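You operate a simulated robot arm through the tools that you are given. There is no shell and no other tool. Be economical: measure what you need, move in short steps, check, and stop when the job is done.

The job below is to be done with a simulated robot arm. You get a single attempt, and the scene is never put back.

JOB
Put the green rub pad on the pan bench. Take the caps tote and put it in the crate. Fetch the green diamond dosing pot and stand it on the long skimmer. Put the patch heater on the top of the assembly bench. Take the blue stamp from the top of the fitting bench and put it on the top of the batch bench. Put the 9mm brass shim from the top of the fitting bench on the striped tile and the 6mm brass shim on the top of the batch bench. Any order will do. Set down upright: green diamond dosing pot.

The check looks at the end state, three seconds after you hand in, the way a careful person would. Anything else that was tipped, shoved, dropped, spilled or broken makes it a failure. Lids that push on must go on centred and level and be pressed home; caps that screw on are set level and turned clockwise until they are tight.

ROBOT AND FRAMES
A 6-joint arm with a fingered hand on a trunk, on a base that drives. Base frame: it is fixed to the floor where the robot stands at the start and does not move with it; the origin is under the middle of the robot, x ahead of it, y to its left, z up. Units: m, degrees, N and s.
With the tool pointing down near the work surface it reaches from about 0.24 to 0.56 m from the robot's upright axis, wherever it stands. Its first joint turns from -166.0 to 166.0 degrees. Places, roughly: brass shim [-3.5, 3.75, 0.75]; caps tote [0.5, 2.5, 0.75]; crate (24x20x9 cm) [-2.7, 3.6, 0.9]; green diamond dosing pot (6x6x15 cm) [-1.5, 3.6, 0.9]; green rub pad (6x5x5 cm) [0.5, -0.1, 0.7]; long skimmer (10x26x8 cm) [0.6, 3.4, 0.9]; pan bench (16x24 cm) [-0.76, -3.96, 0.84]; patch heater [-2, 3.75, 1]; stamp [-3.25, 3.75, 1]; striped tile (9x7x2 cm) [-3.2, 3.6, 0.9]; top of the assembly bench [-5.4, 3.8, 0.8]; top of the batch bench [-1.6, 3.8, 0.8]. Payload 3.1 kg.
The TCP is the grasp point between the finger pads, 0.022 m short of the fingertips. In the tool frame z runs along the fingers and y along their closing line. The gripper opens to 0.132 m. The gripper's body begins 0.06 m behind the TCP. The gripper is a hand of 4 fingers: y runs from the thumb to the fingers, the wrist lies at [0, 0, -0.218] in the tool frame, and closing takes about 1.5 s.
Orientation is that of the tool frame in the base frame, as a unit quaternion [w, x, y, z]. With the fingers straight down and closing along the base's y, the tool's x points along the base's -x, its y along +y and its z along -z.

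CONTROLS
- The arm moves only by the tool arm_command. Its argument "increments" is one flat list of numbers, 7 for each row, row after row: the closure in counts, from 0 (fully open) to 255 (shut), then the shift along the tool's x, y, z in units of 20 mm (1.0 is 20 mm), then the turn, a rotation vector about the tool's x, y, z in units of 4 degrees (1.0 is 4 degrees). In form: [hand, x, y, z, rx, ry, rz, hand, x, y, z, rx, ry, rz, ...]. A call has 1 to 8 rows; each row shifts and turns the commanded pose from where the row before left it, along the tool's axes as they then stand. A call with a number of a shift or a turn outside -1 to 1 is refused whole. A row lasts 0.2 s, in which the tool goes at most 0.05 m and 8.6 degrees; a call with a longer step from one row to the next is refused whole, and so is a gripper value outside its range. Where a pose cannot be reached the arm comes as near as it can. A force on the tool above 40 N (or 10 N above the force at the start of the call, whichever is more), or a blocked arm, ends the call early, and 0.2 s more pass. Each finger travels about 0.153 m/s and halts on what it meets, pressing with about 26 N; the grip force reading is that of the motor and also rises with nothing between the fingers. The clock runs only during rows and for 0.2 s after the last one: add rows that do not move to give the fingers time. The reply holds the time, the measured pose of the TCP, the force on the tool along the base axes, the opening and the grip force, in the units named above and with some noise, with the torque about the TCP (base axes, N m) and any sound that the robot's microphone picked up.
- Cameras (640 x 400 px; columns grow to the right, rows downward): "scene" is now at [0.0055, 0.1093, 1.4929]; the picture's right is [-0.51, -0.86, 0.00], its down [-0.67, 0.40, -0.63] and it looks along [0.54, -0.32, -0.78] (base axes); focal length 264 px, centre (320, 200). "wrist" rides on the gripper at [0.053, -0.053, -0.084] in the tool frame; the picture's right is [0.71, 0.71, 0.00], its down [-0.53, 0.53, -0.67] and it looks along [-0.47, 0.47, 0.74] (tool axes); focal length 247 px, centre (320, 200). There is no depth. A picture from a camera that has moved, and an enlarged one, comes with that camera's place and axes in the base frame and with its lens.
- get_image(camera): a new picture of that camera. No time passes.
- slide_trunk(by): slides the trunk up (or, below 0, down) by that many m; the arm and the scene camera ride with it, the base frame stays. It gives what a move gives, with no picture.
- drive_base(legs): drives the robot by 1 to 6 legs, each [ahead, left, turn to the left] in m, m and degrees, along the robot's own axes; the way and the turn of a leg run together, so that a leg with both is an arc; at most 1.5 m and 180 degrees a leg. The arm and the cameras ride along, it lands a little off, and it stops where it bumps. It gives what a move gives.
- grasp_type(shape): the hand has 4 fingers and takes this shape, open, in about a second: jaw (thumb against the fingers, like two jaws); tri (thumb and two fingers); tip (a fingertip pinch); poke (one finger out to press); point (the index stretched); flat (the hand flat); cup (the hand cupped); fist (a fist). The gripper value then closes the fingers along that shape, each until it touches; the sizes above hold for jaw. It gives what a move gives, with no picture.
- turn_head(pan, tilt): turns the head with the scene camera to pan (to the left, within 155 degrees either way) and tilt (down, from -29 to 69), counted from straight ahead of the robot. It gives what a move gives.
- inspect(camera, box): a new picture of the part [left, top, right, bottom] of that camera's present view, enlarged. No time passes.
- close_job(): hands the job in; it is judged then, once.

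Work in short steps. Places have to be worked out from the pictures, the camera data and where the tool is seen: move nearer, look again, correct. Check each grasp and each placing, and mend what went wrong. You have 207 turns and 200 pictures in all, those below and enlarged ones among them. Open the gripper and draw the arm clear of the work before you hand the job in, unless the task says otherwise; then end with one line.

The tools are called as name(argument=value, ...) on one line, values as JSON. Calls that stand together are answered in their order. arm_command: Moves the arm, as the interface text tells. Its arguments: {"type":"object","properties":{"increments":{"type":"array","items":{"type":"number"}}},"required":["increments"]} The other tools are called the same way: slide_trunk (by) slides the trunk up or down; grasp_type (shape) gives the hand a shape; drive_base (legs) drives the base; turn_head (pan, tilt) turns the head that bears the scene camera; get_image (camera) takes a picture; inspect (camera, box) takes an enlarged picture of a part of a camera's view; close_job () hands the job in.

At the start:

```text
time: 0.0
ee_pos: [0.323, -0.123, 0.9209]
orientation: [0.0, 0.0, 1.0, 0.0]
ft_force: [0.7, -0.2, -0.2]
torque: [-0.02, 0.03, -0.02]
finger_gap: 0.1319
finger_force: 0.0
shape: jaw
trunk travel left (down, up): [-0.175, 0.211]
robot x, y, heading: [-0.001, -0.0018, -0.0]
head pan, tilt: [-30.8, 51.2]
```

scene: 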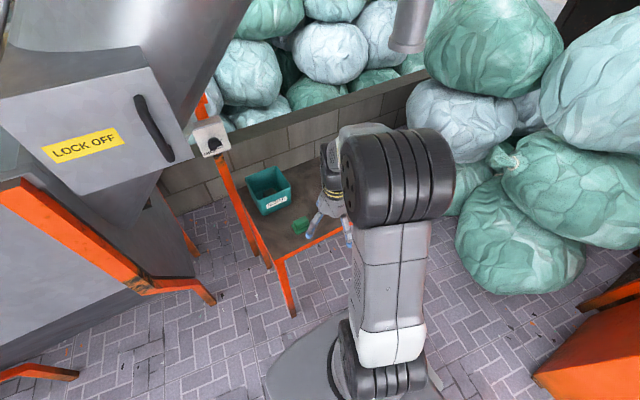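
wrist: 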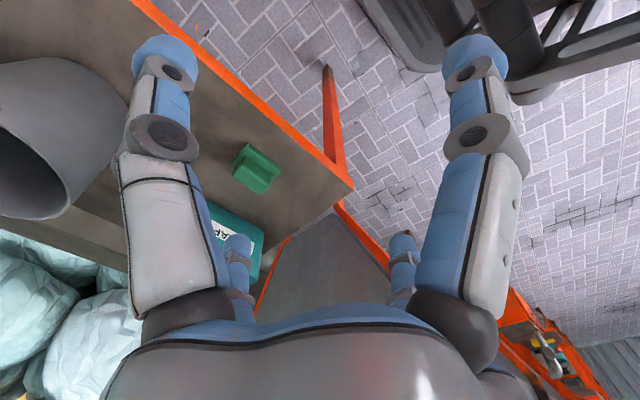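

The green pad is on the table ahead, next to a teal labelled bin. I'll enlarge both views to locate the pad.

inspect(camera="scene", box=[220, 120, 380, 270])

inspect(camera="wrist", box=[180, 120, 340, 280])

```text
2.67 times, centred on (300, 195) of scene
camera zoom: at [0.0055, 0.1093, 1.4929], right [-0.51, -0.86, 0.0], down [-0.67, 0.4, -0.63], along [0.54, -0.32, -0.78], focal length 704 px, centre (373, 213)
```

zoom: 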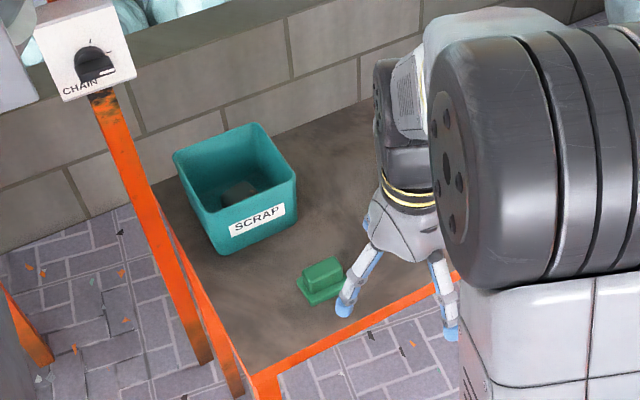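

```text
2.50 times, centred on (260, 200) of wrist
camera zoom: at [0.269, -0.1769, 1.0036], right [-0.71, 0.71, 0.0], down [0.53, 0.53, 0.67], along [0.47, 0.47, -0.74], focal length 617 px, centre (470, 200)
```

zoom: 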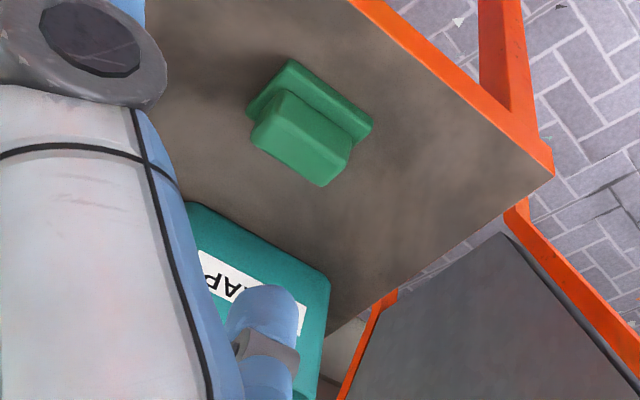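

Triangulating from both views puts the pad at about [0.486, -0.096, 0.704] with its long side along y. I'll move above it at this height first, then look again.

arm_command(increments=[0, -1, 0.17, 0, 0, 0, 0, 0, -1, 0.17, 0, 0, 0, 0, 0, -1, 0.17, 0, 0, 0, 0, 0, -1, 0.17, 0, 0, 0, 0, 0, -1, 0.17, 0, 0, 0, 0, 0, -1, 0.17, 0.3, 0, 0, 0, 0, -1, 0.17, 0.3, 0, 0, 0, 0, -1, 0.17, 0.3, 0, 0, 0])

get_image(camera="wrist")

get_image(camera="scene")

```text
time: 1.8
ee_pos: [0.4821, -0.0947, 0.9017]
orientation: [0.001, 0.0, 1.0, 0.0]
ft_force: [0.1, 1.0, -0.1]
torque: [0.01, 0.0, 0.0]
finger_gap: 0.1319
finger_force: 0.1
shape: jaw
trunk travel left (down, up): [-0.175, 0.211]
robot x, y, heading: [-0.0003, 0.0029, -0.1]
head pan, tilt: [-30.8, 51.2]
```

```text
195 pictures are left
camera wrist: at [0.4287, -0.1492, 0.9842], right [-0.71, 0.71, 0.0], down [0.53, 0.53, 0.67], along [0.47, 0.47, -0.74], focal length 247 px, centre (320, 200)
```

wrist: 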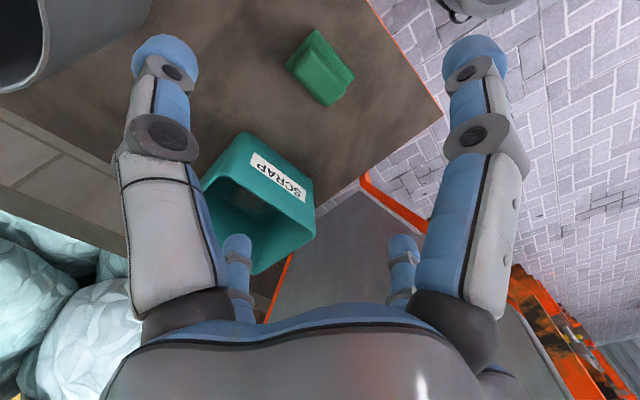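

```text
194 pictures are left
camera scene: at [0.0061, 0.1094, 1.4929], right [-0.51, -0.86, 0.0], down [-0.67, 0.4, -0.63], along [0.54, -0.32, -0.78], focal length 264 px, centre (320, 200)
```

scene: 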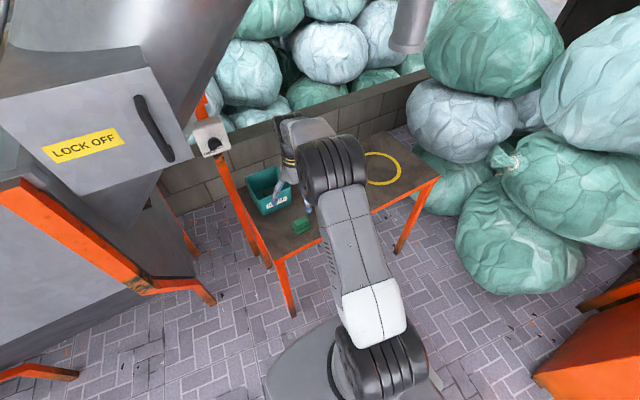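

The hand is over the pad, which I see at about [0.48, -0.098]. I'll go straight down.

arm_command(increments=[0, 0, -0.1, 1, 0, 0, 0, 0, 0, 0, 1, 0, 0, 0, 0, 0, 0, 1, 0, 0, 0, 0, 0, 0, 1, 0, 0, 0, 0, 0, 0, 1, 0, 0, 0, 0, 0, 0, 1, 0, 0, 0, 0, 0, 0, 1, 0, 0, 0])

get_image(camera="wrist")

inspect(camera="scene", box=[220, 150, 380, 270])

```text
time: 3.4
ee_pos: [0.4827, -0.0966, 0.7628]
orientation: [0.0, 0.0, 1.0, 0.0]
ft_force: [0.7, 0.4, 0.1]
torque: [-0.01, 0.02, -0.02]
finger_gap: 0.1319
finger_force: 0.0
shape: jaw
trunk travel left (down, up): [-0.175, 0.211]
robot x, y, heading: [0.0019, -0.0002, -0.1]
head pan, tilt: [-30.8, 51.2]
```

```text
193 pictures are left
camera wrist: at [0.429, -0.1513, 0.8446], right [-0.71, 0.71, 0.0], down [0.53, 0.53, 0.67], along [0.47, 0.47, -0.74], focal length 247 px, centre (320, 200)
```

wrist: 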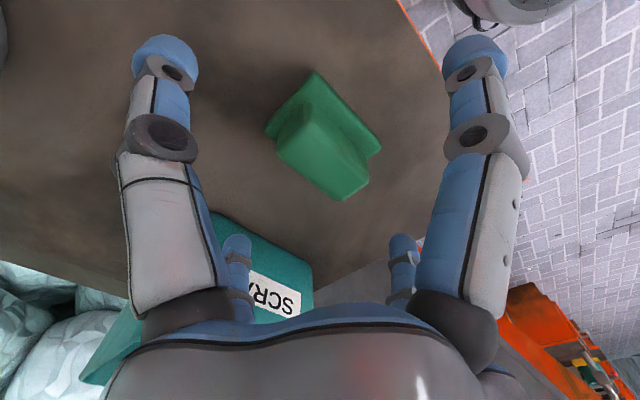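

```text
3.33 times, centred on (300, 210) of scene
camera zoom: at [0.0059, 0.1093, 1.4929], right [-0.51, -0.86, 0.0], down [-0.67, 0.4, -0.63], along [0.54, -0.32, -0.78], focal length 881 px, centre (387, 167)
```

zoom: 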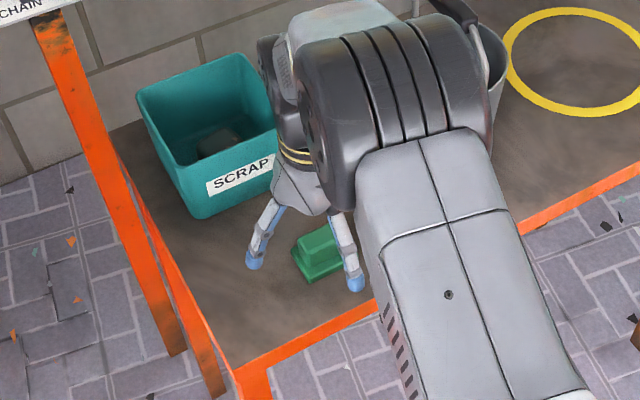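

The hand has four fingers spread around the object, with the pad in the middle and clear of the bin. I'll go down the last 47 mm and close.

arm_command(increments=[0, 0.15, -0.1, 1, 0, 0, 0, 0, 0, 0, 1, 0, 0, 0, 0, 0, 0, 0.3, 0, 0, 0])

get_image(camera="wrist")

```text
time: 4.2
ee_pos: [0.4817, -0.0991, 0.7193]
orientation: [0.004, 0.0, 1.0, -0.001]
ft_force: [-1.1, 2.3, 31.0]
torque: [-0.24, 0.11, -0.03]
finger_gap: 0.1317
finger_force: 0.0
shape: jaw
trunk travel left (down, up): [-0.175, 0.211]
robot x, y, heading: [-0.002, 0.002, -0.1]
head pan, tilt: [-30.8, 51.2]
```

```text
191 pictures are left
camera wrist: at [0.4262, -0.1537, 0.8018], right [-0.71, 0.71, -0.01], down [0.52, 0.53, 0.67], along [0.48, 0.47, -0.74], focal length 247 px, centre (320, 200)
```

wrist: 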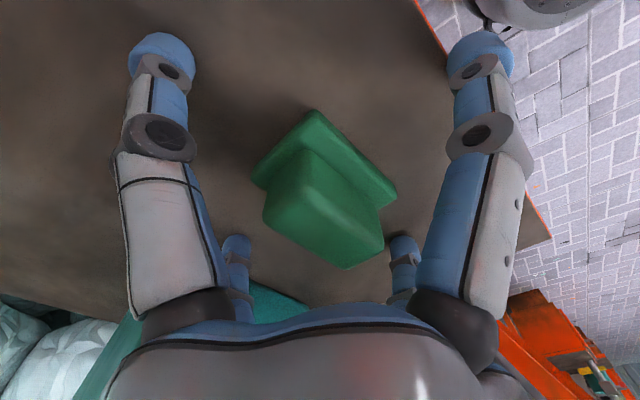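

The fingertips touched the table (31 N), so the table top is at about 0.697. I'll lift 8 mm and close on the pad.

arm_command(increments=[0, 0, 0, -0.4, 0, 0, 0, 120, 0, 0, 0, 0, 0, 0, 200, 0, 0, 0, 0, 0, 0, 200, 0, 0, 0, 0, 0, 0, 200, 0, 0, 0, 0, 0, 0, 200, 0, 0, 0, 0, 0, 0])

get_image(camera="wrist")

```text
time: 5.6
ee_pos: [0.4809, -0.099, 0.7238]
orientation: [-0.001, -0.001, 1.0, 0.0]
ft_force: [-0.3, -0.2, -0.8]
torque: [-0.03, 0.01, -0.01]
finger_gap: 0.0544
finger_force: 25.7
shape: jaw
trunk travel left (down, up): [-0.175, 0.211]
robot x, y, heading: [-0.0008, 0.0003, 0.1]
head pan, tilt: [-30.8, 51.2]
```

```text
190 pictures are left
camera wrist: at [0.4259, -0.1536, 0.8064], right [-0.71, 0.71, 0.0], down [0.53, 0.53, 0.67], along [0.47, 0.47, -0.74], focal length 247 px, centre (320, 200)
```

wrist: 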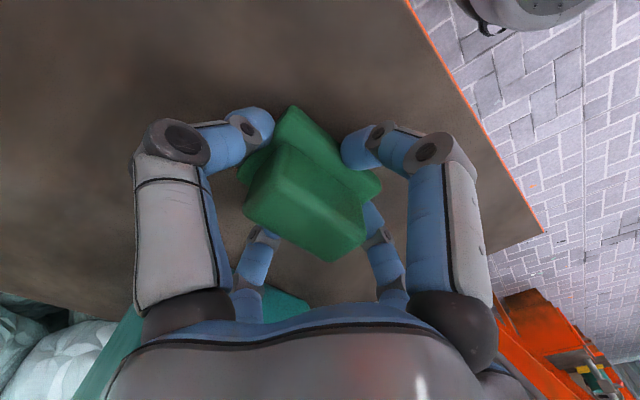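

The grip stopped at 54 mm and 26 N, so the pad is held (its underside is about 27 mm below the TCP). I'll lift it.

arm_command(increments=[200, 0, 0, -0.5, 0, 0, 0, 200, 0, 0, -1, 0, 0, 0, 200, 0, 0, -1, 0, 0, 0, 200, 0, 0, -1, 0, 0, 0, 200, 0, 0, -1, 0, 0, 0, 200, 0, 0, -1, 0, 0, 0, 200, 0, 0, -1, 0, 0, 0, 200, 0, 0, -1, 0, 0, 0])

get_image(camera="wrist")

```text
time: 7.4
ee_pos: [0.4802, -0.0987, 0.8759]
orientation: [0.0, 0.0, 1.0, 0.0]
ft_force: [0.3, 0.4, -1.0]
torque: [0.01, 0.01, 0.01]
finger_gap: 0.0542
finger_force: 26.3
shape: jaw
trunk travel left (down, up): [-0.175, 0.211]
robot x, y, heading: [0.0003, -0.0012, -0.1]
head pan, tilt: [-30.8, 51.2]
```

```text
189 pictures are left
camera wrist: at [0.4258, -0.1531, 0.9587], right [-0.71, 0.71, 0.0], down [0.53, 0.53, 0.67], along [0.47, 0.47, -0.74], focal length 247 px, centre (320, 200)
```

wrist: 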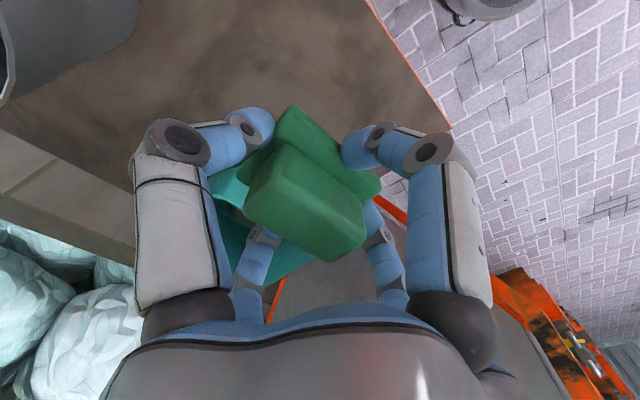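

The pad is lifted and secure. I'll retract the arm for driving, then turn the head to see the way to the pan bench.

arm_command(increments=[200, 1, 0, -1, 0, 0, 0, 200, 1, 0, -1, 0, 0, 0, 200, 1, 0, -1, 0, 0, 0, 200, 1, 0, -1, 0, 0, 0, 200, 1, 0, -1, 0, 0, 0, 200, 1, 0, -1, 0, 0, 0, 200, 1, 0, 0, 0, 0, 0, 200, 1, 0, 0, 0, 0, 0])

turn_head(pan=-100, tilt=20)

get_image(camera="scene")

turn_head(pan=90, tilt=20)

get_image(camera="scene")

turn_head(pan=150, tilt=20)

get_image(camera="scene")

```text
time: 9.2
ee_pos: [0.3187, -0.0994, 0.9943]
orientation: [0.0, 0.0, 1.0, 0.0]
ft_force: [-0.1, -0.3, -0.8]
torque: [-0.01, -0.02, 0.02]
finger_gap: 0.0539
finger_force: 26.7
shape: jaw
trunk travel left (down, up): [-0.175, 0.211]
robot x, y, heading: [-0.0017, -0.0004, -0.2]
head pan, tilt: [-30.8, 51.2]
```

```text
time: 10.6
ee_pos: [0.3206, -0.0993, 0.9937]
orientation: [0.001, 0.0, 1.0, 0.0]
ft_force: [-0.1, -0.6, -0.6]
torque: [0.03, 0.02, 0.04]
finger_gap: 0.054
finger_force: 26.1
shape: jaw
trunk travel left (down, up): [-0.175, 0.211]
robot x, y, heading: [-0.0029, 0.0011, 0.0]
head pan, tilt: [-100.0, 20.0]
```

```text
188 pictures are left
camera scene: at [-0.0758, 0.0564, 1.54], right [-0.98, 0.17, 0.0], down [0.06, 0.34, -0.94], along [-0.16, -0.93, -0.34], focal length 264 px, centre (320, 200)
```

scene: 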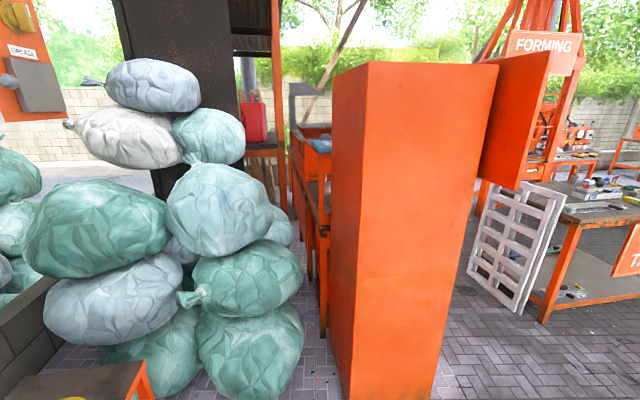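

```text
time: 13.4
ee_pos: [0.3197, -0.1002, 0.9932]
orientation: [0.0, 0.0, 1.0, 0.0]
ft_force: [0.5, 0.9, -0.5]
torque: [0.0, 0.0, -0.03]
finger_gap: 0.0539
finger_force: 26.0
shape: jaw
trunk travel left (down, up): [-0.175, 0.211]
robot x, y, heading: [-0.0014, -0.0005, -0.1]
head pan, tilt: [90.0, 20.0]
```

```text
187 pictures are left
camera scene: at [-0.0596, 0.2413, 1.54], right [1.0, 0.0, 0.0], down [0.0, -0.34, -0.94], along [0.0, 0.94, -0.34], focal length 264 px, centre (320, 200)
```

scene: 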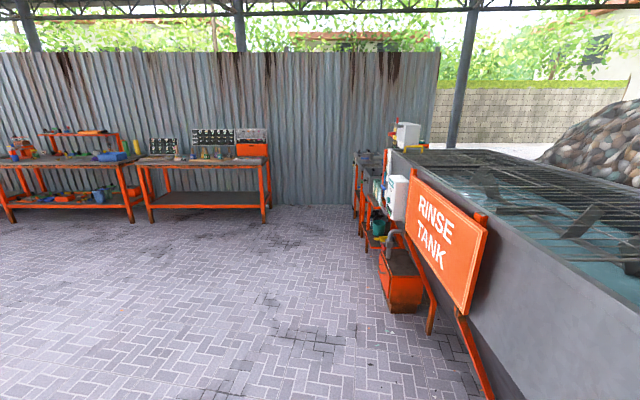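

```text
time: 14.7
ee_pos: [0.3193, -0.0989, 0.994]
orientation: [0.001, 0.0, 1.0, 0.0]
ft_force: [-0.1, -0.1, -0.8]
torque: [-0.01, 0.0, 0.03]
finger_gap: 0.0541
finger_force: 26.2
shape: jaw
trunk travel left (down, up): [-0.175, 0.211]
robot x, y, heading: [-0.0008, 0.0023, 0.1]
head pan, tilt: [150.0, 20.0]
```

```text
186 pictures are left
camera scene: at [-0.1403, 0.1948, 1.54], right [0.5, 0.87, 0.0], down [0.3, -0.17, -0.94], along [-0.81, 0.47, -0.34], focal length 264 px, centre (320, 200)
```

scene: 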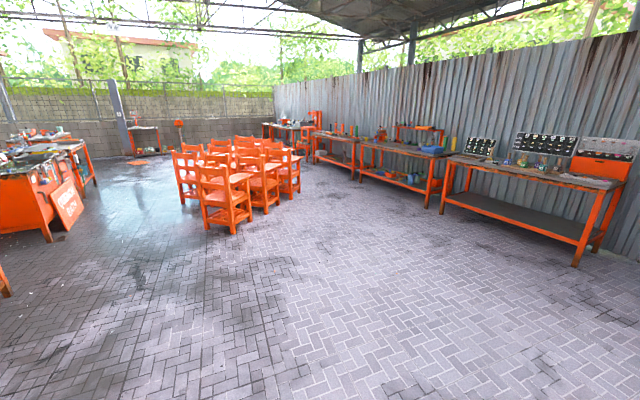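

The pan bench lies behind the orange cabinet to the south, with a gap to the cabinet's west. I'll back up to x≈-1.4, turn to face south and look.

drive_base(legs=[[-1.4, 0, 0], [0, 0, -90]])

turn_head(pan=0, tilt=25)

get_image(camera="scene")

```text
time: 25.4
ee_pos: [-1.4682, -0.3303, 0.9937]
orientation: [0.0, 0.691, 0.723, 0.0]
ft_force: [-0.6, -0.9, -0.8]
torque: [0.0, -0.04, 0.02]
finger_gap: 0.054
finger_force: 26.2
shape: jaw
trunk travel left (down, up): [-0.175, 0.211]
robot x, y, heading: [-1.3834, -0.0095, -87.5]
head pan, tilt: [150.0, 20.0]
```

```text
time: 27.7
ee_pos: [-1.4677, -0.3297, 0.994]
orientation: [0.0, 0.691, 0.723, 0.0]
ft_force: [-0.7, 0.8, -0.3]
torque: [0.0, -0.05, 0.0]
finger_gap: 0.054
finger_force: 26.1
shape: jaw
trunk travel left (down, up): [-0.175, 0.211]
robot x, y, heading: [-1.38, -0.0044, -87.2]
head pan, tilt: [0.0, 25.0]
```

```text
185 pictures are left
camera scene: at [-1.2331, -0.0305, 1.5319], right [-1.0, -0.05, 0.0], down [-0.02, 0.42, -0.91], along [0.04, -0.91, -0.42], focal length 264 px, centre (320, 200)
```

scene: 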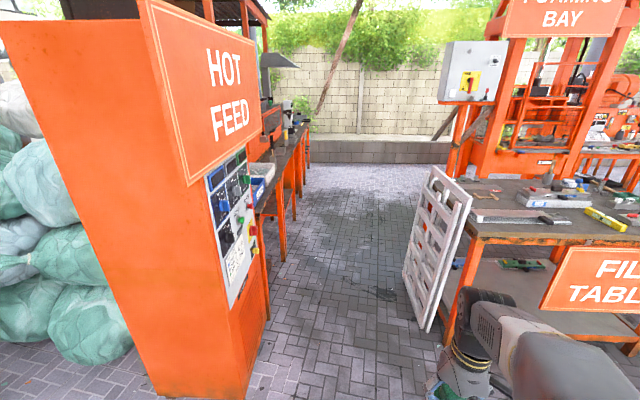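

There is a clear corridor about 1.1 m wide, x from -1.9 to -0.82. I'll straighten up and drive south along its middle.

drive_base(legs=[[0, 0, -2.8], [1.3, -0.02, 0], [1.0, 0, 0]])

turn_head(pan=30, tilt=35)

get_image(camera="scene")

```text
time: 39.4
ee_pos: [-1.5592, -2.6122, 0.9942]
orientation: [0.0, 0.718, 0.697, -0.001]
ft_force: [0.0, -0.3, -0.9]
torque: [0.05, -0.02, 0.01]
finger_gap: 0.0539
finger_force: 25.6
shape: jaw
trunk travel left (down, up): [-0.175, 0.211]
robot x, y, heading: [-1.4528, -2.2933, -91.3]
head pan, tilt: [0.0, 25.0]
```

```text
time: 40.3
ee_pos: [-1.5589, -2.6116, 0.993]
orientation: [0.0, 0.717, 0.697, 0.0]
ft_force: [-1.1, 0.5, -0.4]
torque: [-0.01, -0.02, -0.01]
finger_gap: 0.0538
finger_force: 26.0
shape: jaw
trunk travel left (down, up): [-0.175, 0.211]
robot x, y, heading: [-1.4508, -2.2979, -91.6]
head pan, tilt: [30.0, 35.0]
```

```text
184 pictures are left
camera scene: at [-1.2599, -2.3157, 1.5162], right [-0.88, -0.48, 0.0], down [-0.27, 0.5, -0.82], along [0.39, -0.72, -0.57], focal length 264 px, centre (320, 200)
```

scene: 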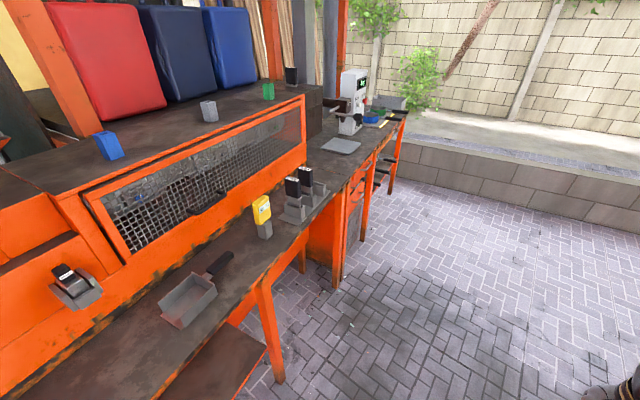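

Target location projects near the white machine and grey plate at the bench's end. I'll enlarge that.

inspect(camera="scene", box=[280, 60, 440, 200])

```text
2.86 times, centred on (360, 130) of scene
camera zoom: at [-1.2599, -2.3157, 1.5162], right [-0.88, -0.48, 0.0], down [-0.27, 0.5, -0.82], along [0.39, -0.72, -0.57], focal length 755 px, centre (206, 400)
```

zoom: 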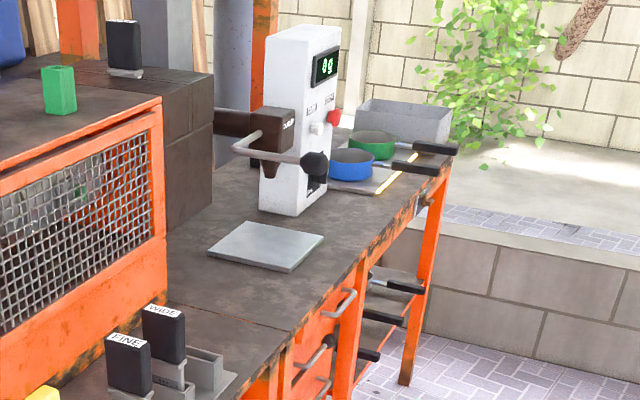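

I need a closer look, so I'll drive another 1.2 m south, past the bench, and look left.

drive_base(legs=[[0, 0, 1.6], [1.2, 0, 0]])

turn_head(pan=55, tilt=40)

get_image(camera="scene")

```text
time: 46.9
ee_pos: [-1.5202, -3.8396, 0.9951]
orientation: [0.0, 0.696, 0.718, -0.001]
ft_force: [-0.2, 0.1, 0.4]
torque: [0.02, 0.03, -0.01]
finger_gap: 0.0539
finger_force: 26.1
shape: jaw
trunk travel left (down, up): [-0.175, 0.211]
robot x, y, heading: [-1.4351, -3.5145, -88.0]
head pan, tilt: [30.0, 35.0]
```

```text
time: 47.8
ee_pos: [-1.5181, -3.8394, 0.9948]
orientation: [0.0, 0.696, 0.718, 0.0]
ft_force: [0.0, -0.1, 0.5]
torque: [-0.01, 0.01, -0.02]
finger_gap: 0.0539
finger_force: 26.6
shape: jaw
trunk travel left (down, up): [-0.175, 0.211]
robot x, y, heading: [-1.4308, -3.5156, -88.1]
head pan, tilt: [55.0, 40.0]
```

```text
182 pictures are left
camera scene: at [-1.2136, -3.4981, 1.5086], right [-0.55, -0.84, 0.0], down [-0.54, 0.35, -0.77], along [0.64, -0.42, -0.64], focal length 264 px, centre (320, 200)
```

scene: 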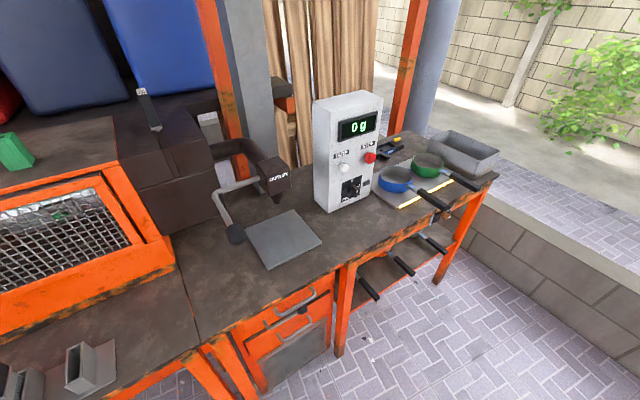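

The spot [-0.76, -3.96] projects onto the bare bench top in front of the "0g" machine, between the grey plate and the pans. I'll turn to face the bench, strafe alongside and look again.

drive_base(legs=[[0, 0, 88], [0, -0.38, 0], [0.1, 0, 0]])

turn_head(pan=10, tilt=50)

get_image(camera="scene")

```text
time: 54.7
ee_pos: [-1.0162, -4.0073, 0.9934]
orientation: [-0.001, 0.007, 1.0, 0.0]
ft_force: [-0.2, 0.1, -0.7]
torque: [-0.02, 0.04, -0.02]
finger_gap: 0.0539
finger_force: 26.1
shape: jaw
trunk travel left (down, up): [-0.175, 0.211]
robot x, y, heading: [-1.3357, -3.9007, -0.7]
head pan, tilt: [55.0, 40.0]
```

```text
time: 55.8
ee_pos: [-1.0177, -4.0066, 0.9944]
orientation: [0.0, 0.008, 1.0, 0.001]
ft_force: [-0.1, -0.3, -1.2]
torque: [-0.01, -0.02, 0.0]
finger_gap: 0.0538
finger_force: 26.0
shape: jaw
trunk travel left (down, up): [-0.175, 0.211]
robot x, y, heading: [-1.335, -3.9029, -0.8]
head pan, tilt: [10.0, 50.0]
```

```text
181 pictures are left
camera scene: at [-1.3174, -3.7425, 1.4944], right [0.16, -0.99, 0.0], down [-0.76, -0.12, -0.64], along [0.63, 0.1, -0.77], focal length 264 px, centre (320, 200)
```

scene: 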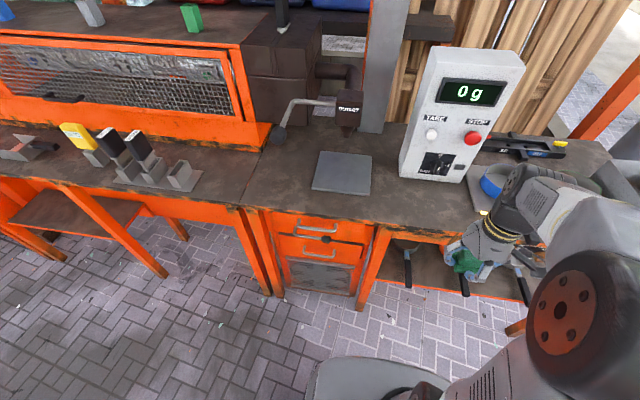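

Bench edge is at x≈-0.85. I'll drive ahead 0.12 m, then extend the arm over the target spot [-0.765, -3.98].

drive_base(legs=[[0.12, 0, 0.7]])

get_image(camera="wrist")

```text
time: 57.0
ee_pos: [-0.8948, -4.0023, 0.994]
orientation: [-0.001, -0.001, 1.0, 0.0]
ft_force: [0.6, -0.7, -0.6]
torque: [-0.02, 0.04, 0.02]
finger_gap: 0.0536
finger_force: 26.0
shape: jaw
trunk travel left (down, up): [-0.175, 0.211]
robot x, y, heading: [-1.2154, -3.9084, 0.3]
head pan, tilt: [10.0, 50.0]
```

```text
180 pictures are left
camera wrist: at [-0.9488, -4.0579, 1.0769], right [-0.71, 0.71, 0.0], down [0.53, 0.53, 0.67], along [0.47, 0.47, -0.74], focal length 247 px, centre (320, 200)
```

wrist: 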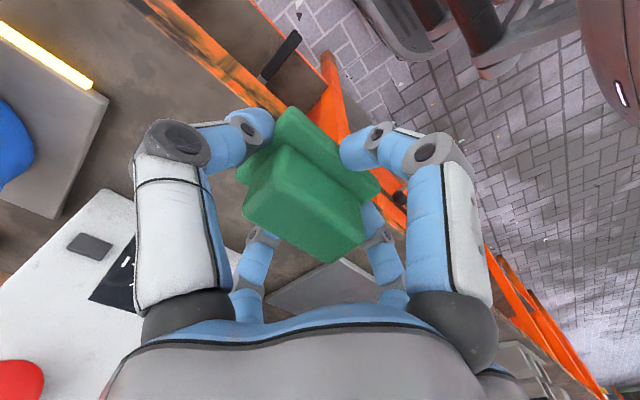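

Moving 12 cm ahead and 2 cm left over the spot, then lowering partway.

arm_command(increments=[200, -1, 0.2, 0, 0, 0, 0, 200, -1, 0.2, 0, 0, 0, 0, 200, -1, 0.2, 0, 0, 0, 0, 200, -1, 0.2, 0, 0, 0, 0, 200, -1, 0.2, 1, 0, 0, 0, 200, -1, 0, 1, 0, 0, 0, 200, 0, 0, 1, 0, 0, 0, 200, 0, 0, 1, 0, 0, 0])

get_image(camera="wrist")

get_image(camera="scene")

```text
time: 58.8
ee_pos: [-0.7763, -3.9832, 0.9129]
orientation: [0.0, -0.001, 1.0, -0.001]
ft_force: [0.1, -0.1, -0.9]
torque: [-0.03, 0.0, -0.02]
finger_gap: 0.0538
finger_force: 26.2
shape: jaw
trunk travel left (down, up): [-0.175, 0.211]
robot x, y, heading: [-1.2148, -3.9037, 0.3]
head pan, tilt: [10.0, 50.0]
```

```text
179 pictures are left
camera wrist: at [-0.83, -4.0377, 0.9966], right [-0.71, 0.71, 0.0], down [0.52, 0.53, 0.67], along [0.47, 0.47, -0.74], focal length 247 px, centre (320, 200)
```

wrist: 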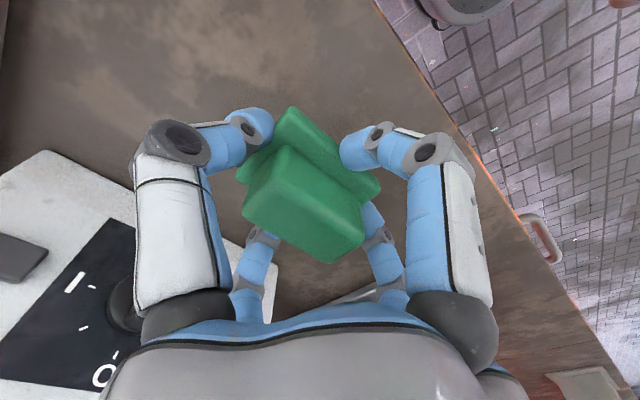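

```text
178 pictures are left
camera scene: at [-1.1999, -3.7431, 1.4944], right [0.18, -0.98, 0.0], down [-0.75, -0.13, -0.64], along [0.63, 0.11, -0.77], focal length 264 px, centre (320, 200)
```

scene: 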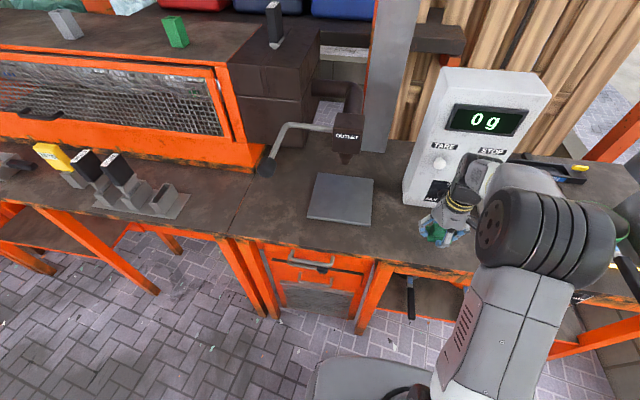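

Clearance to the machine front (x≈-0.62) is fine. I'll lower until the pad touches.

arm_command(increments=[200, 0, 0, 1, 0, 0, 0, 200, 0, 0, 0.5, 0, 0, 0, 200, 0, 0, 0.3, 0, 0, 0, 200, 0, 0, 0.3, 0, 0, 0, 200, 0, 0, 0.3, 0, 0, 0, 200, 0, 0, 0.3, 0, 0, 0])

```text
time: 60.1
ee_pos: [-0.7746, -3.9843, 0.8708]
orientation: [0.008, -0.001, 1.0, -0.002]
ft_force: [-5.8, 0.8, 22.5]
torque: [-0.55, 0.25, -0.15]
finger_gap: 0.0551
finger_force: 25.4
shape: jaw
trunk travel left (down, up): [-0.175, 0.211]
robot x, y, heading: [-1.2172, -3.9026, 0.2]
head pan, tilt: [10.0, 50.0]
stopped in row 6: the force on the tool passed its limit at 48 N (the readings are from after the stop); the commanded pose is now the measured one
```

The pad met the bench at TCP z≈0.871. I'll ease up a little, open, and rise.

arm_command(increments=[200, 0, 0, -0.1, 0, 0, 0, 100, 0, 0, 0, 0, 0, 0, 40, 0, 0, 0, 0, 0, 0, 0, 0, 0, 0, 0, 0, 0, 0, 0, 0, 0, 0, 0, 0, 0, 0, 0, 0, 0, 0, 0])

get_image(camera="wrist")

```text
time: 61.0
ee_pos: [-0.7702, -3.985, 0.8738]
orientation: [0.01, -0.001, 1.0, -0.002]
ft_force: [0.4, -0.6, 0.6]
torque: [-0.02, 0.0, 0.02]
finger_gap: 0.1316
finger_force: 0.0
shape: jaw
trunk travel left (down, up): [-0.175, 0.211]
robot x, y, heading: [-1.2184, -3.9067, 0.1]
head pan, tilt: [10.0, 50.0]
stopped in row 4: the force on the tool passed its limit at 46 N (the readings are from after the stop); the commanded pose is now the measured one
```

```text
177 pictures are left
camera wrist: at [-0.826, -4.0389, 0.9556], right [-0.71, 0.71, -0.02], down [0.51, 0.53, 0.68], along [0.49, 0.47, -0.74], focal length 247 px, centre (320, 200)
```

wrist: 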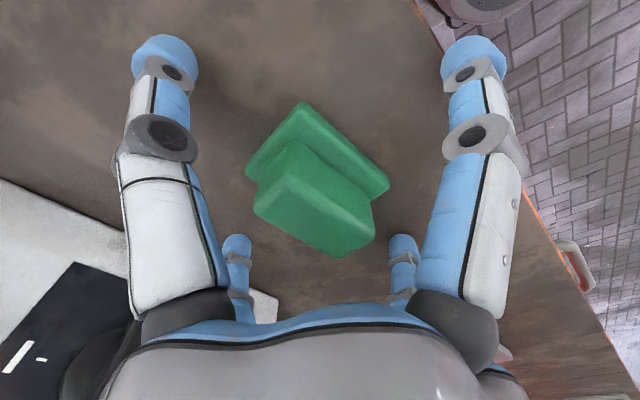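

The pad stands flat on the bench and is released. Now I'll rise and retract.

arm_command(increments=[0, 0, 0, -1, 0, 0, 0, 0, 0, 0, -1, 0, 0, 0, 0, 0, 0, -1, 0, 0, 0, 0, 0, 0, -1, 0, 0, 0, 0, 0, 0, -1, 0, 0, 0, 0, 0.5, 0, -1, 0, 0, 0, 0, 1, 0, -1, 0, 0, 0, 0, 1, 0, 0, 0, 0, 0])

arm_command(increments=[0, 1, 0, 0, 0, 0, 0, 0, 1, 0, 0, 0, 0, 0, 0, 1, 0, 0, 0, 0, 0, 0, 1, 0, 0, 0, 0, 0, 0, 1, 0, 0, 0, 0, 0])

get_image(camera="scene")

```text
time: 62.9
ee_pos: [-0.8244, -3.9848, 1.0127]
orientation: [0.012, 0.0, 1.0, -0.003]
ft_force: [-0.8, -0.1, 0.5]
torque: [0.02, -0.01, 0.02]
finger_gap: 0.1321
finger_force: 0.2
shape: jaw
trunk travel left (down, up): [-0.175, 0.211]
robot x, y, heading: [-1.2175, -3.9088, 0.4]
head pan, tilt: [10.0, 50.0]
```

```text
time: 64.0
ee_pos: [-0.9228, -3.985, 1.011]
orientation: [0.011, -0.002, 1.0, -0.002]
ft_force: [-0.2, 0.8, 0.0]
torque: [-0.01, -0.02, -0.02]
finger_gap: 0.132
finger_force: 0.0
shape: jaw
trunk travel left (down, up): [-0.175, 0.211]
robot x, y, heading: [-1.2131, -3.9061, 0.3]
head pan, tilt: [10.0, 50.0]
```

```text
176 pictures are left
camera scene: at [-1.2009, -3.743, 1.4944], right [0.18, -0.98, 0.0], down [-0.75, -0.13, -0.64], along [0.63, 0.11, -0.77], focal length 264 px, centre (320, 200)
```

scene: 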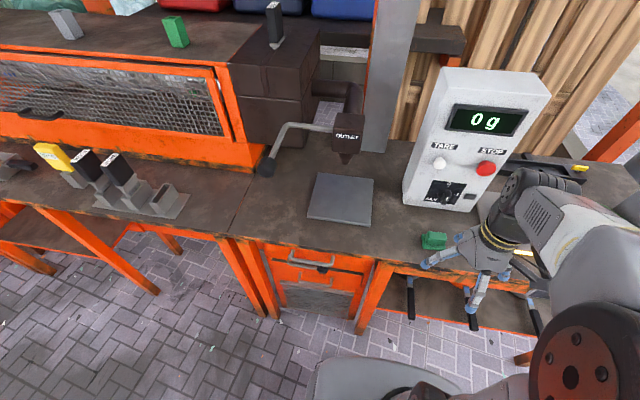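

The pad rests on the pan bench. Next is the caps tote near [0.5, 2.5]: I'll back out, face north and drive up the corridor in checked stages.

drive_base(legs=[[-0.2, 0, 0], [0, 0, 89.7], [1.3, 0, 0]])

```text
time: 75.6
ee_pos: [-1.3656, -2.3197, 1.0121]
orientation: [-0.011, 0.711, -0.703, -0.006]
ft_force: [0.6, 0.6, 0.5]
torque: [-0.02, -0.02, -0.01]
finger_gap: 0.1319
finger_force: 0.0
shape: jaw
trunk travel left (down, up): [-0.175, 0.211]
robot x, y, heading: [-1.4467, -2.6173, 90.6]
head pan, tilt: [10.0, 50.0]
```

On course; continuing north, aiming for x≈-1.38.

drive_base(legs=[[1.3, -0.05, -0.6], [1.4, 0, 0], [0.5, 0, 0]])

turn_head(pan=-30, tilt=20)

get_image(camera="scene")

```text
time: 91.4
ee_pos: [-1.2941, 0.8945, 1.0105]
orientation: [0.009, -0.703, 0.711, 0.006]
ft_force: [0.6, 0.9, -0.2]
torque: [-0.03, 0.0, 0.0]
finger_gap: 0.1319
finger_force: 0.0
shape: jaw
trunk travel left (down, up): [-0.175, 0.211]
robot x, y, heading: [-1.3806, 0.6044, 89.3]
head pan, tilt: [10.0, 50.0]
```

```text
time: 92.4
ee_pos: [-1.2956, 0.8938, 1.0119]
orientation: [0.009, -0.703, 0.711, 0.006]
ft_force: [-0.6, 0.1, 0.5]
torque: [-0.02, -0.01, 0.0]
finger_gap: 0.1318
finger_force: 0.2
shape: jaw
trunk travel left (down, up): [-0.175, 0.211]
robot x, y, heading: [-1.3806, 0.5996, 89.4]
head pan, tilt: [-30.0, 20.0]
```

```text
175 pictures are left
camera scene: at [-1.4808, 0.6243, 1.54], right [0.86, -0.51, 0.0], down [-0.17, -0.29, -0.94], along [0.48, 0.81, -0.34], focal length 264 px, centre (320, 200)
```

scene: 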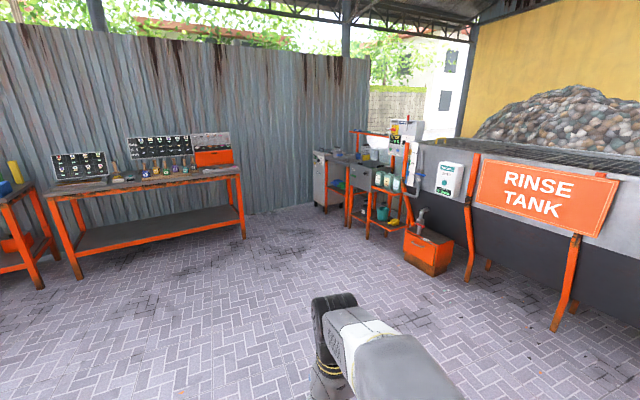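

The tote projects to the shelf beside the rinse tank; enlarging.

inspect(camera="scene", box=[300, 110, 470, 280])

inspect(camera="scene", box=[0, 110, 260, 270])

```text
2.35 times, centred on (385, 195) of scene
camera zoom: at [-1.4808, 0.6243, 1.54], right [0.86, -0.51, 0.0], down [-0.17, -0.29, -0.94], along [0.48, 0.81, -0.34], focal length 622 px, centre (167, 212)
```

zoom: 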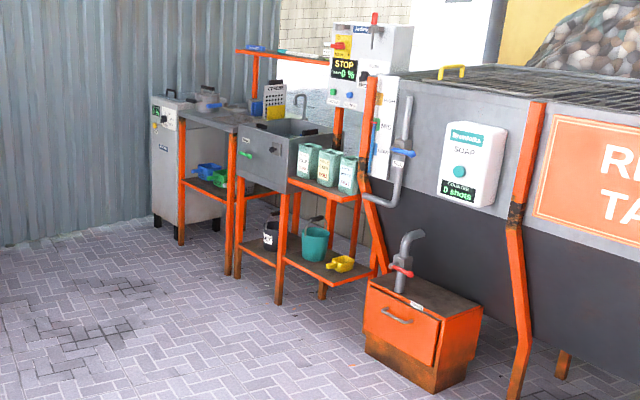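

```text
2.46 times, centred on (130, 190) of scene
camera zoom: at [-1.4808, 0.6243, 1.54], right [0.86, -0.51, 0.0], down [-0.17, -0.29, -0.94], along [0.48, 0.81, -0.34], focal length 650 px, centre (788, 225)
```

zoom: 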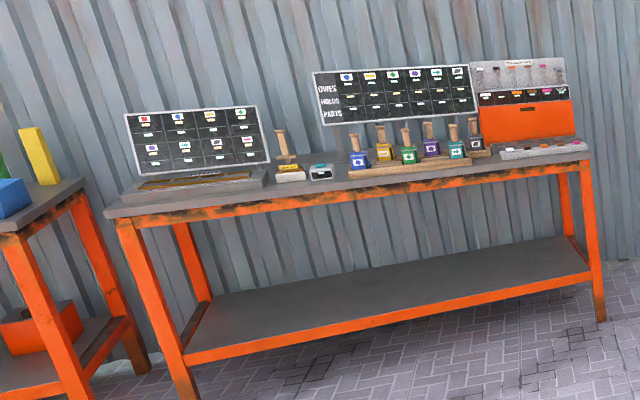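

Three labelled totes stand on the shelf near [0.55, 2.6, 0.75]. I'll drive to about (-0.3, 2.5) facing east.

drive_base(legs=[[1.4, 0, 0], [0.5, 0, 0], [0, 0, -89.4], [1.1, 0, 0]])

turn_head(pan=5, tilt=40)

get_image(camera="scene")

```text
time: 111.0
ee_pos: [0.0367, 2.3646, 1.0118]
orientation: [0.01, 0.015, 1.0, -0.003]
ft_force: [0.0, -0.5, 0.0]
torque: [0.01, 0.03, 0.03]
finger_gap: 0.1322
finger_force: 0.0
shape: jaw
trunk travel left (down, up): [-0.175, 0.211]
robot x, y, heading: [-0.2528, 2.4559, -1.6]
head pan, tilt: [-30.0, 20.0]
```

```text
time: 112.0
ee_pos: [0.0357, 2.3647, 1.0114]
orientation: [0.011, 0.015, 1.0, -0.002]
ft_force: [0.3, -0.5, 0.0]
torque: [0.01, 0.0, -0.02]
finger_gap: 0.1316
finger_force: 0.1
shape: jaw
trunk travel left (down, up): [-0.175, 0.211]
robot x, y, heading: [-0.2551, 2.4516, -1.8]
head pan, tilt: [5.0, 40.0]
```

```text
172 pictures are left
camera scene: at [-0.2242, 2.609, 1.5087], right [0.06, -1.0, 0.0], down [-0.64, -0.04, -0.77], along [0.77, 0.04, -0.64], focal length 264 px, centre (320, 200)
```

scene: 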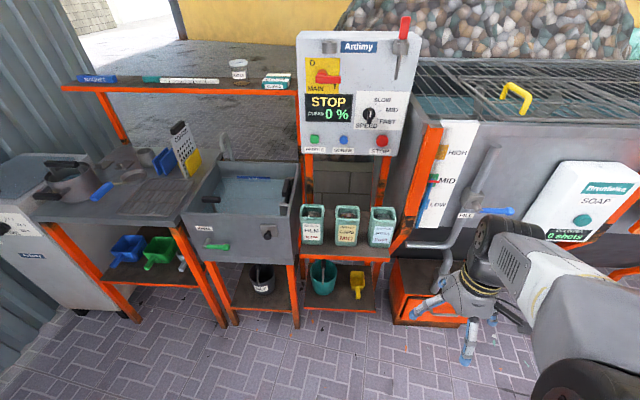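

inspect(camera="scene", box=[285, 190, 415, 270])

inspect(camera="scene", box=[0, 50, 320, 250])

```text
4.92 times, centred on (350, 230) of scene
camera zoom: at [-0.2242, 2.609, 1.5087], right [0.06, -1.0, 0.0], down [-0.64, -0.04, -0.77], along [0.77, 0.04, -0.64], focal length 1300 px, centre (172, 52)
```

zoom: 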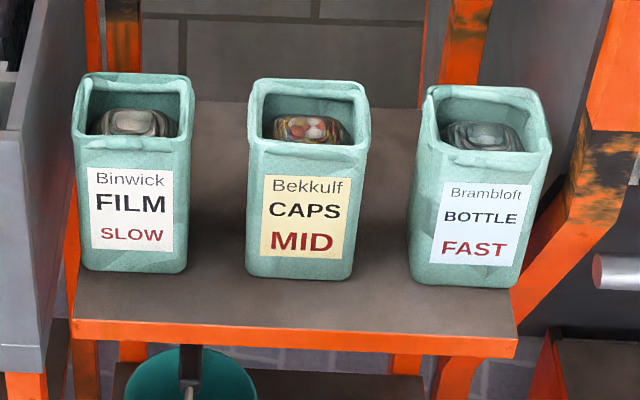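

```text
2.00 times, centred on (160, 150) of scene
camera zoom: at [-0.2242, 2.609, 1.5087], right [0.06, -1.0, 0.0], down [-0.64, -0.04, -0.77], along [0.77, 0.04, -0.64], focal length 528 px, centre (640, 300)
```

zoom: 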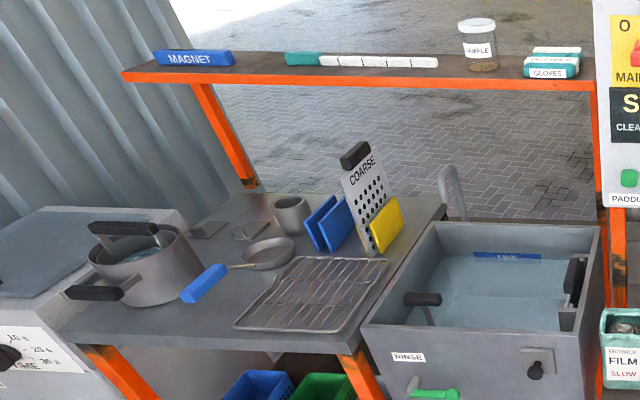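

The middle tote is CAPS, at roughly [0.458, 2.548], rim at z≈0.89, with about 4 cm gaps to its neighbours. I'll drive 0.25 m closer and view it with the wrist camera.

drive_base(legs=[[0.25, 0, 1.8]])

get_image(camera="wrist")

get_image(camera="scene")

```text
time: 113.8
ee_pos: [0.2978, 2.3681, 1.0118]
orientation: [0.01, 0.001, 1.0, -0.002]
ft_force: [0.5, -0.2, -0.4]
torque: [-0.02, -0.01, -0.03]
finger_gap: 0.132
finger_force: 0.1
shape: jaw
trunk travel left (down, up): [-0.175, 0.211]
robot x, y, heading: [0.0043, 2.4503, -0.3]
head pan, tilt: [5.0, 40.0]
```

```text
169 pictures are left
camera wrist: at [0.2403, 2.3134, 1.0933], right [-0.7, 0.71, -0.02], down [0.51, 0.53, 0.68], along [0.49, 0.47, -0.74], focal length 247 px, centre (320, 200)
```

wrist: 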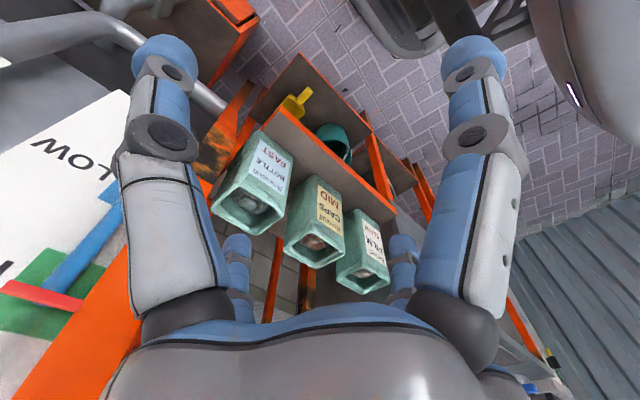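

```text
168 pictures are left
camera scene: at [0.0301, 2.6053, 1.5086], right [0.08, -1.0, 0.0], down [-0.64, -0.05, -0.77], along [0.76, 0.06, -0.64], focal length 264 px, centre (320, 200)
```

scene: 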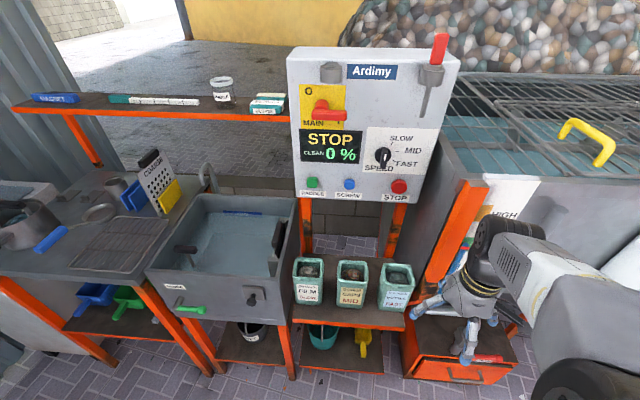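

Panel front is at x≈0.58, so a hand at x≈0.46 stays clear of it. I'll move above the CAPS tote at this height, also levelling the tool by 1°.

arm_command(increments=[0, 0, 1, 0, 0, 0.29, 0, 0, -1, 1, 0, 0, 0, 0, 0, -1, 1, 0, 0, 0, 0, 0, -1, 1, 0, 0, 0, 0, 0, -1, 1, 0, 0, 0, 0, 0, -1, 1, 0, 0, 0, 0, 0, -1, 1, 0, 0, 0, 0, 0, -1, 1, 0, 0, 0, 0])

get_image(camera="wrist")

inspect(camera="scene", box=[270, 200, 430, 340])

```text
time: 115.7
ee_pos: [0.4375, 2.5266, 1.0098]
orientation: [0.001, 0.002, 1.0, -0.003]
ft_force: [-0.2, -0.4, -0.5]
torque: [0.02, -0.01, 0.02]
finger_gap: 0.1318
finger_force: 0.0
shape: jaw
trunk travel left (down, up): [-0.175, 0.211]
robot x, y, heading: [0.0014, 2.4472, -0.6]
head pan, tilt: [5.0, 40.0]
```

```text
167 pictures are left
camera wrist: at [0.3823, 2.4734, 1.0928], right [-0.7, 0.71, -0.01], down [0.53, 0.53, 0.67], along [0.48, 0.47, -0.75], focal length 247 px, centre (320, 200)
```

wrist: 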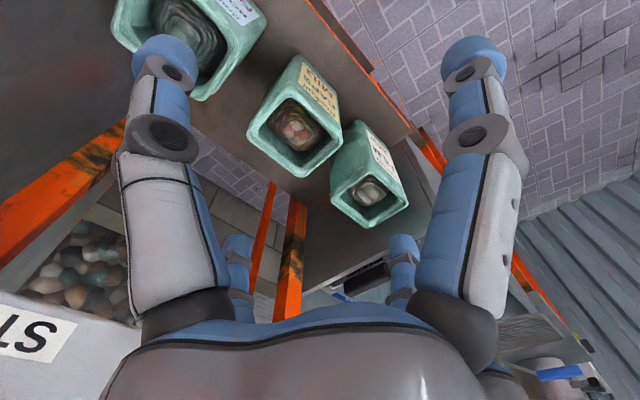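

```text
2.86 times, centred on (350, 270) of scene
camera zoom: at [0.0295, 2.6058, 1.5085], right [0.08, -1.0, 0.0], down [-0.64, -0.05, -0.77], along [0.76, 0.06, -0.64], focal length 755 px, centre (234, 0)
```

zoom: 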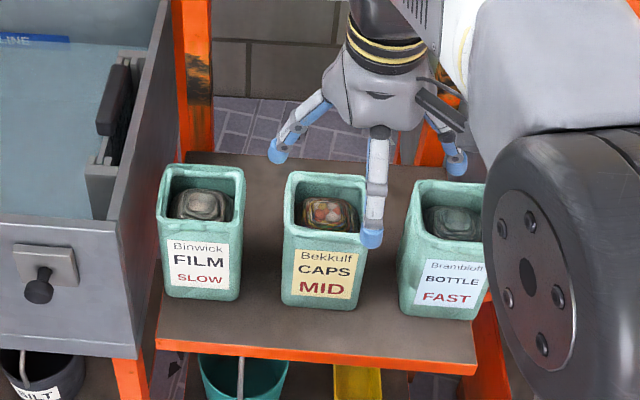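

Scene and wrist estimates of the rim differ by about 2 cm, so I'll enlarge the wrist view to measure it properly.

inspect(camera="wrist", box=[200, 30, 440, 240])

```text
1.90 times, centred on (320, 135) of wrist
camera zoom: at [0.3823, 2.4734, 1.0928], right [-0.7, 0.71, -0.01], down [0.53, 0.53, 0.67], along [0.48, 0.47, -0.75], focal length 470 px, centre (320, 324)
```

zoom: 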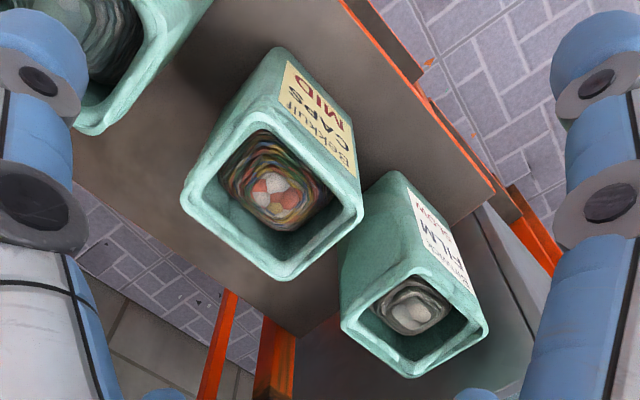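

The rim is likely at z≈0.85–0.89 and centre near [0.48, 2.545]. I'll shift over it and drop 5 cm (still above the rim) to measure again.

arm_command(increments=[0, -1, 0.5, 0, 0, 0, 0, 0, -1, 0.4, 0, 0, 0, 0, 0, 0, 0, 1, 0, 0, 0, 0, 0, 0, 1, 0, 0, 0, 0, 0, 0, 0.7, 0, 0, 0])

inspect(camera="wrist", box=[160, 20, 480, 260])

inspect(camera="scene", box=[270, 200, 430, 340])

```text
time: 116.8
ee_pos: [0.4755, 2.5443, 0.9564]
orientation: [0.0, 0.002, 1.0, -0.003]
ft_force: [0.3, 0.5, 0.0]
torque: [0.01, -0.01, -0.01]
finger_gap: 0.1319
finger_force: 0.1
shape: jaw
trunk travel left (down, up): [-0.175, 0.211]
robot x, y, heading: [0.0038, 2.4501, -0.2]
head pan, tilt: [5.0, 40.0]
```

```text
1.67 times, centred on (320, 140) of wrist
camera zoom: at [0.4216, 2.4909, 1.0398], right [-0.7, 0.71, -0.01], down [0.53, 0.53, 0.67], along [0.48, 0.47, -0.75], focal length 412 px, centre (320, 300)
```

zoom: 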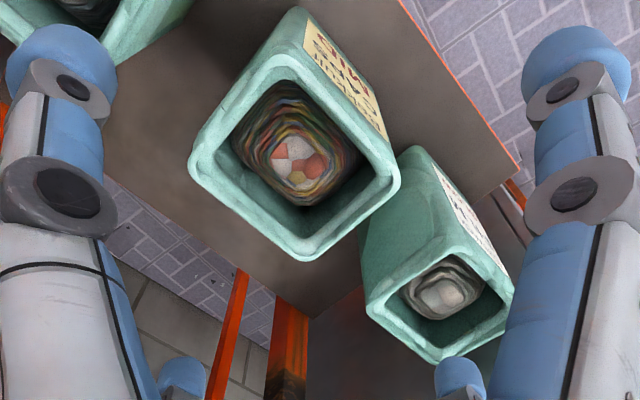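

```text
2.86 times, centred on (350, 270) of scene
camera zoom: at [0.0289, 2.6054, 1.5086], right [0.08, -1.0, 0.0], down [-0.64, -0.05, -0.77], along [0.76, 0.06, -0.64], focal length 755 px, centre (234, 0)
```

zoom: 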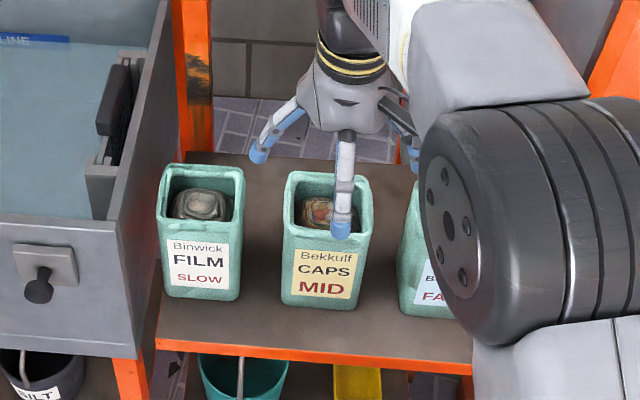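

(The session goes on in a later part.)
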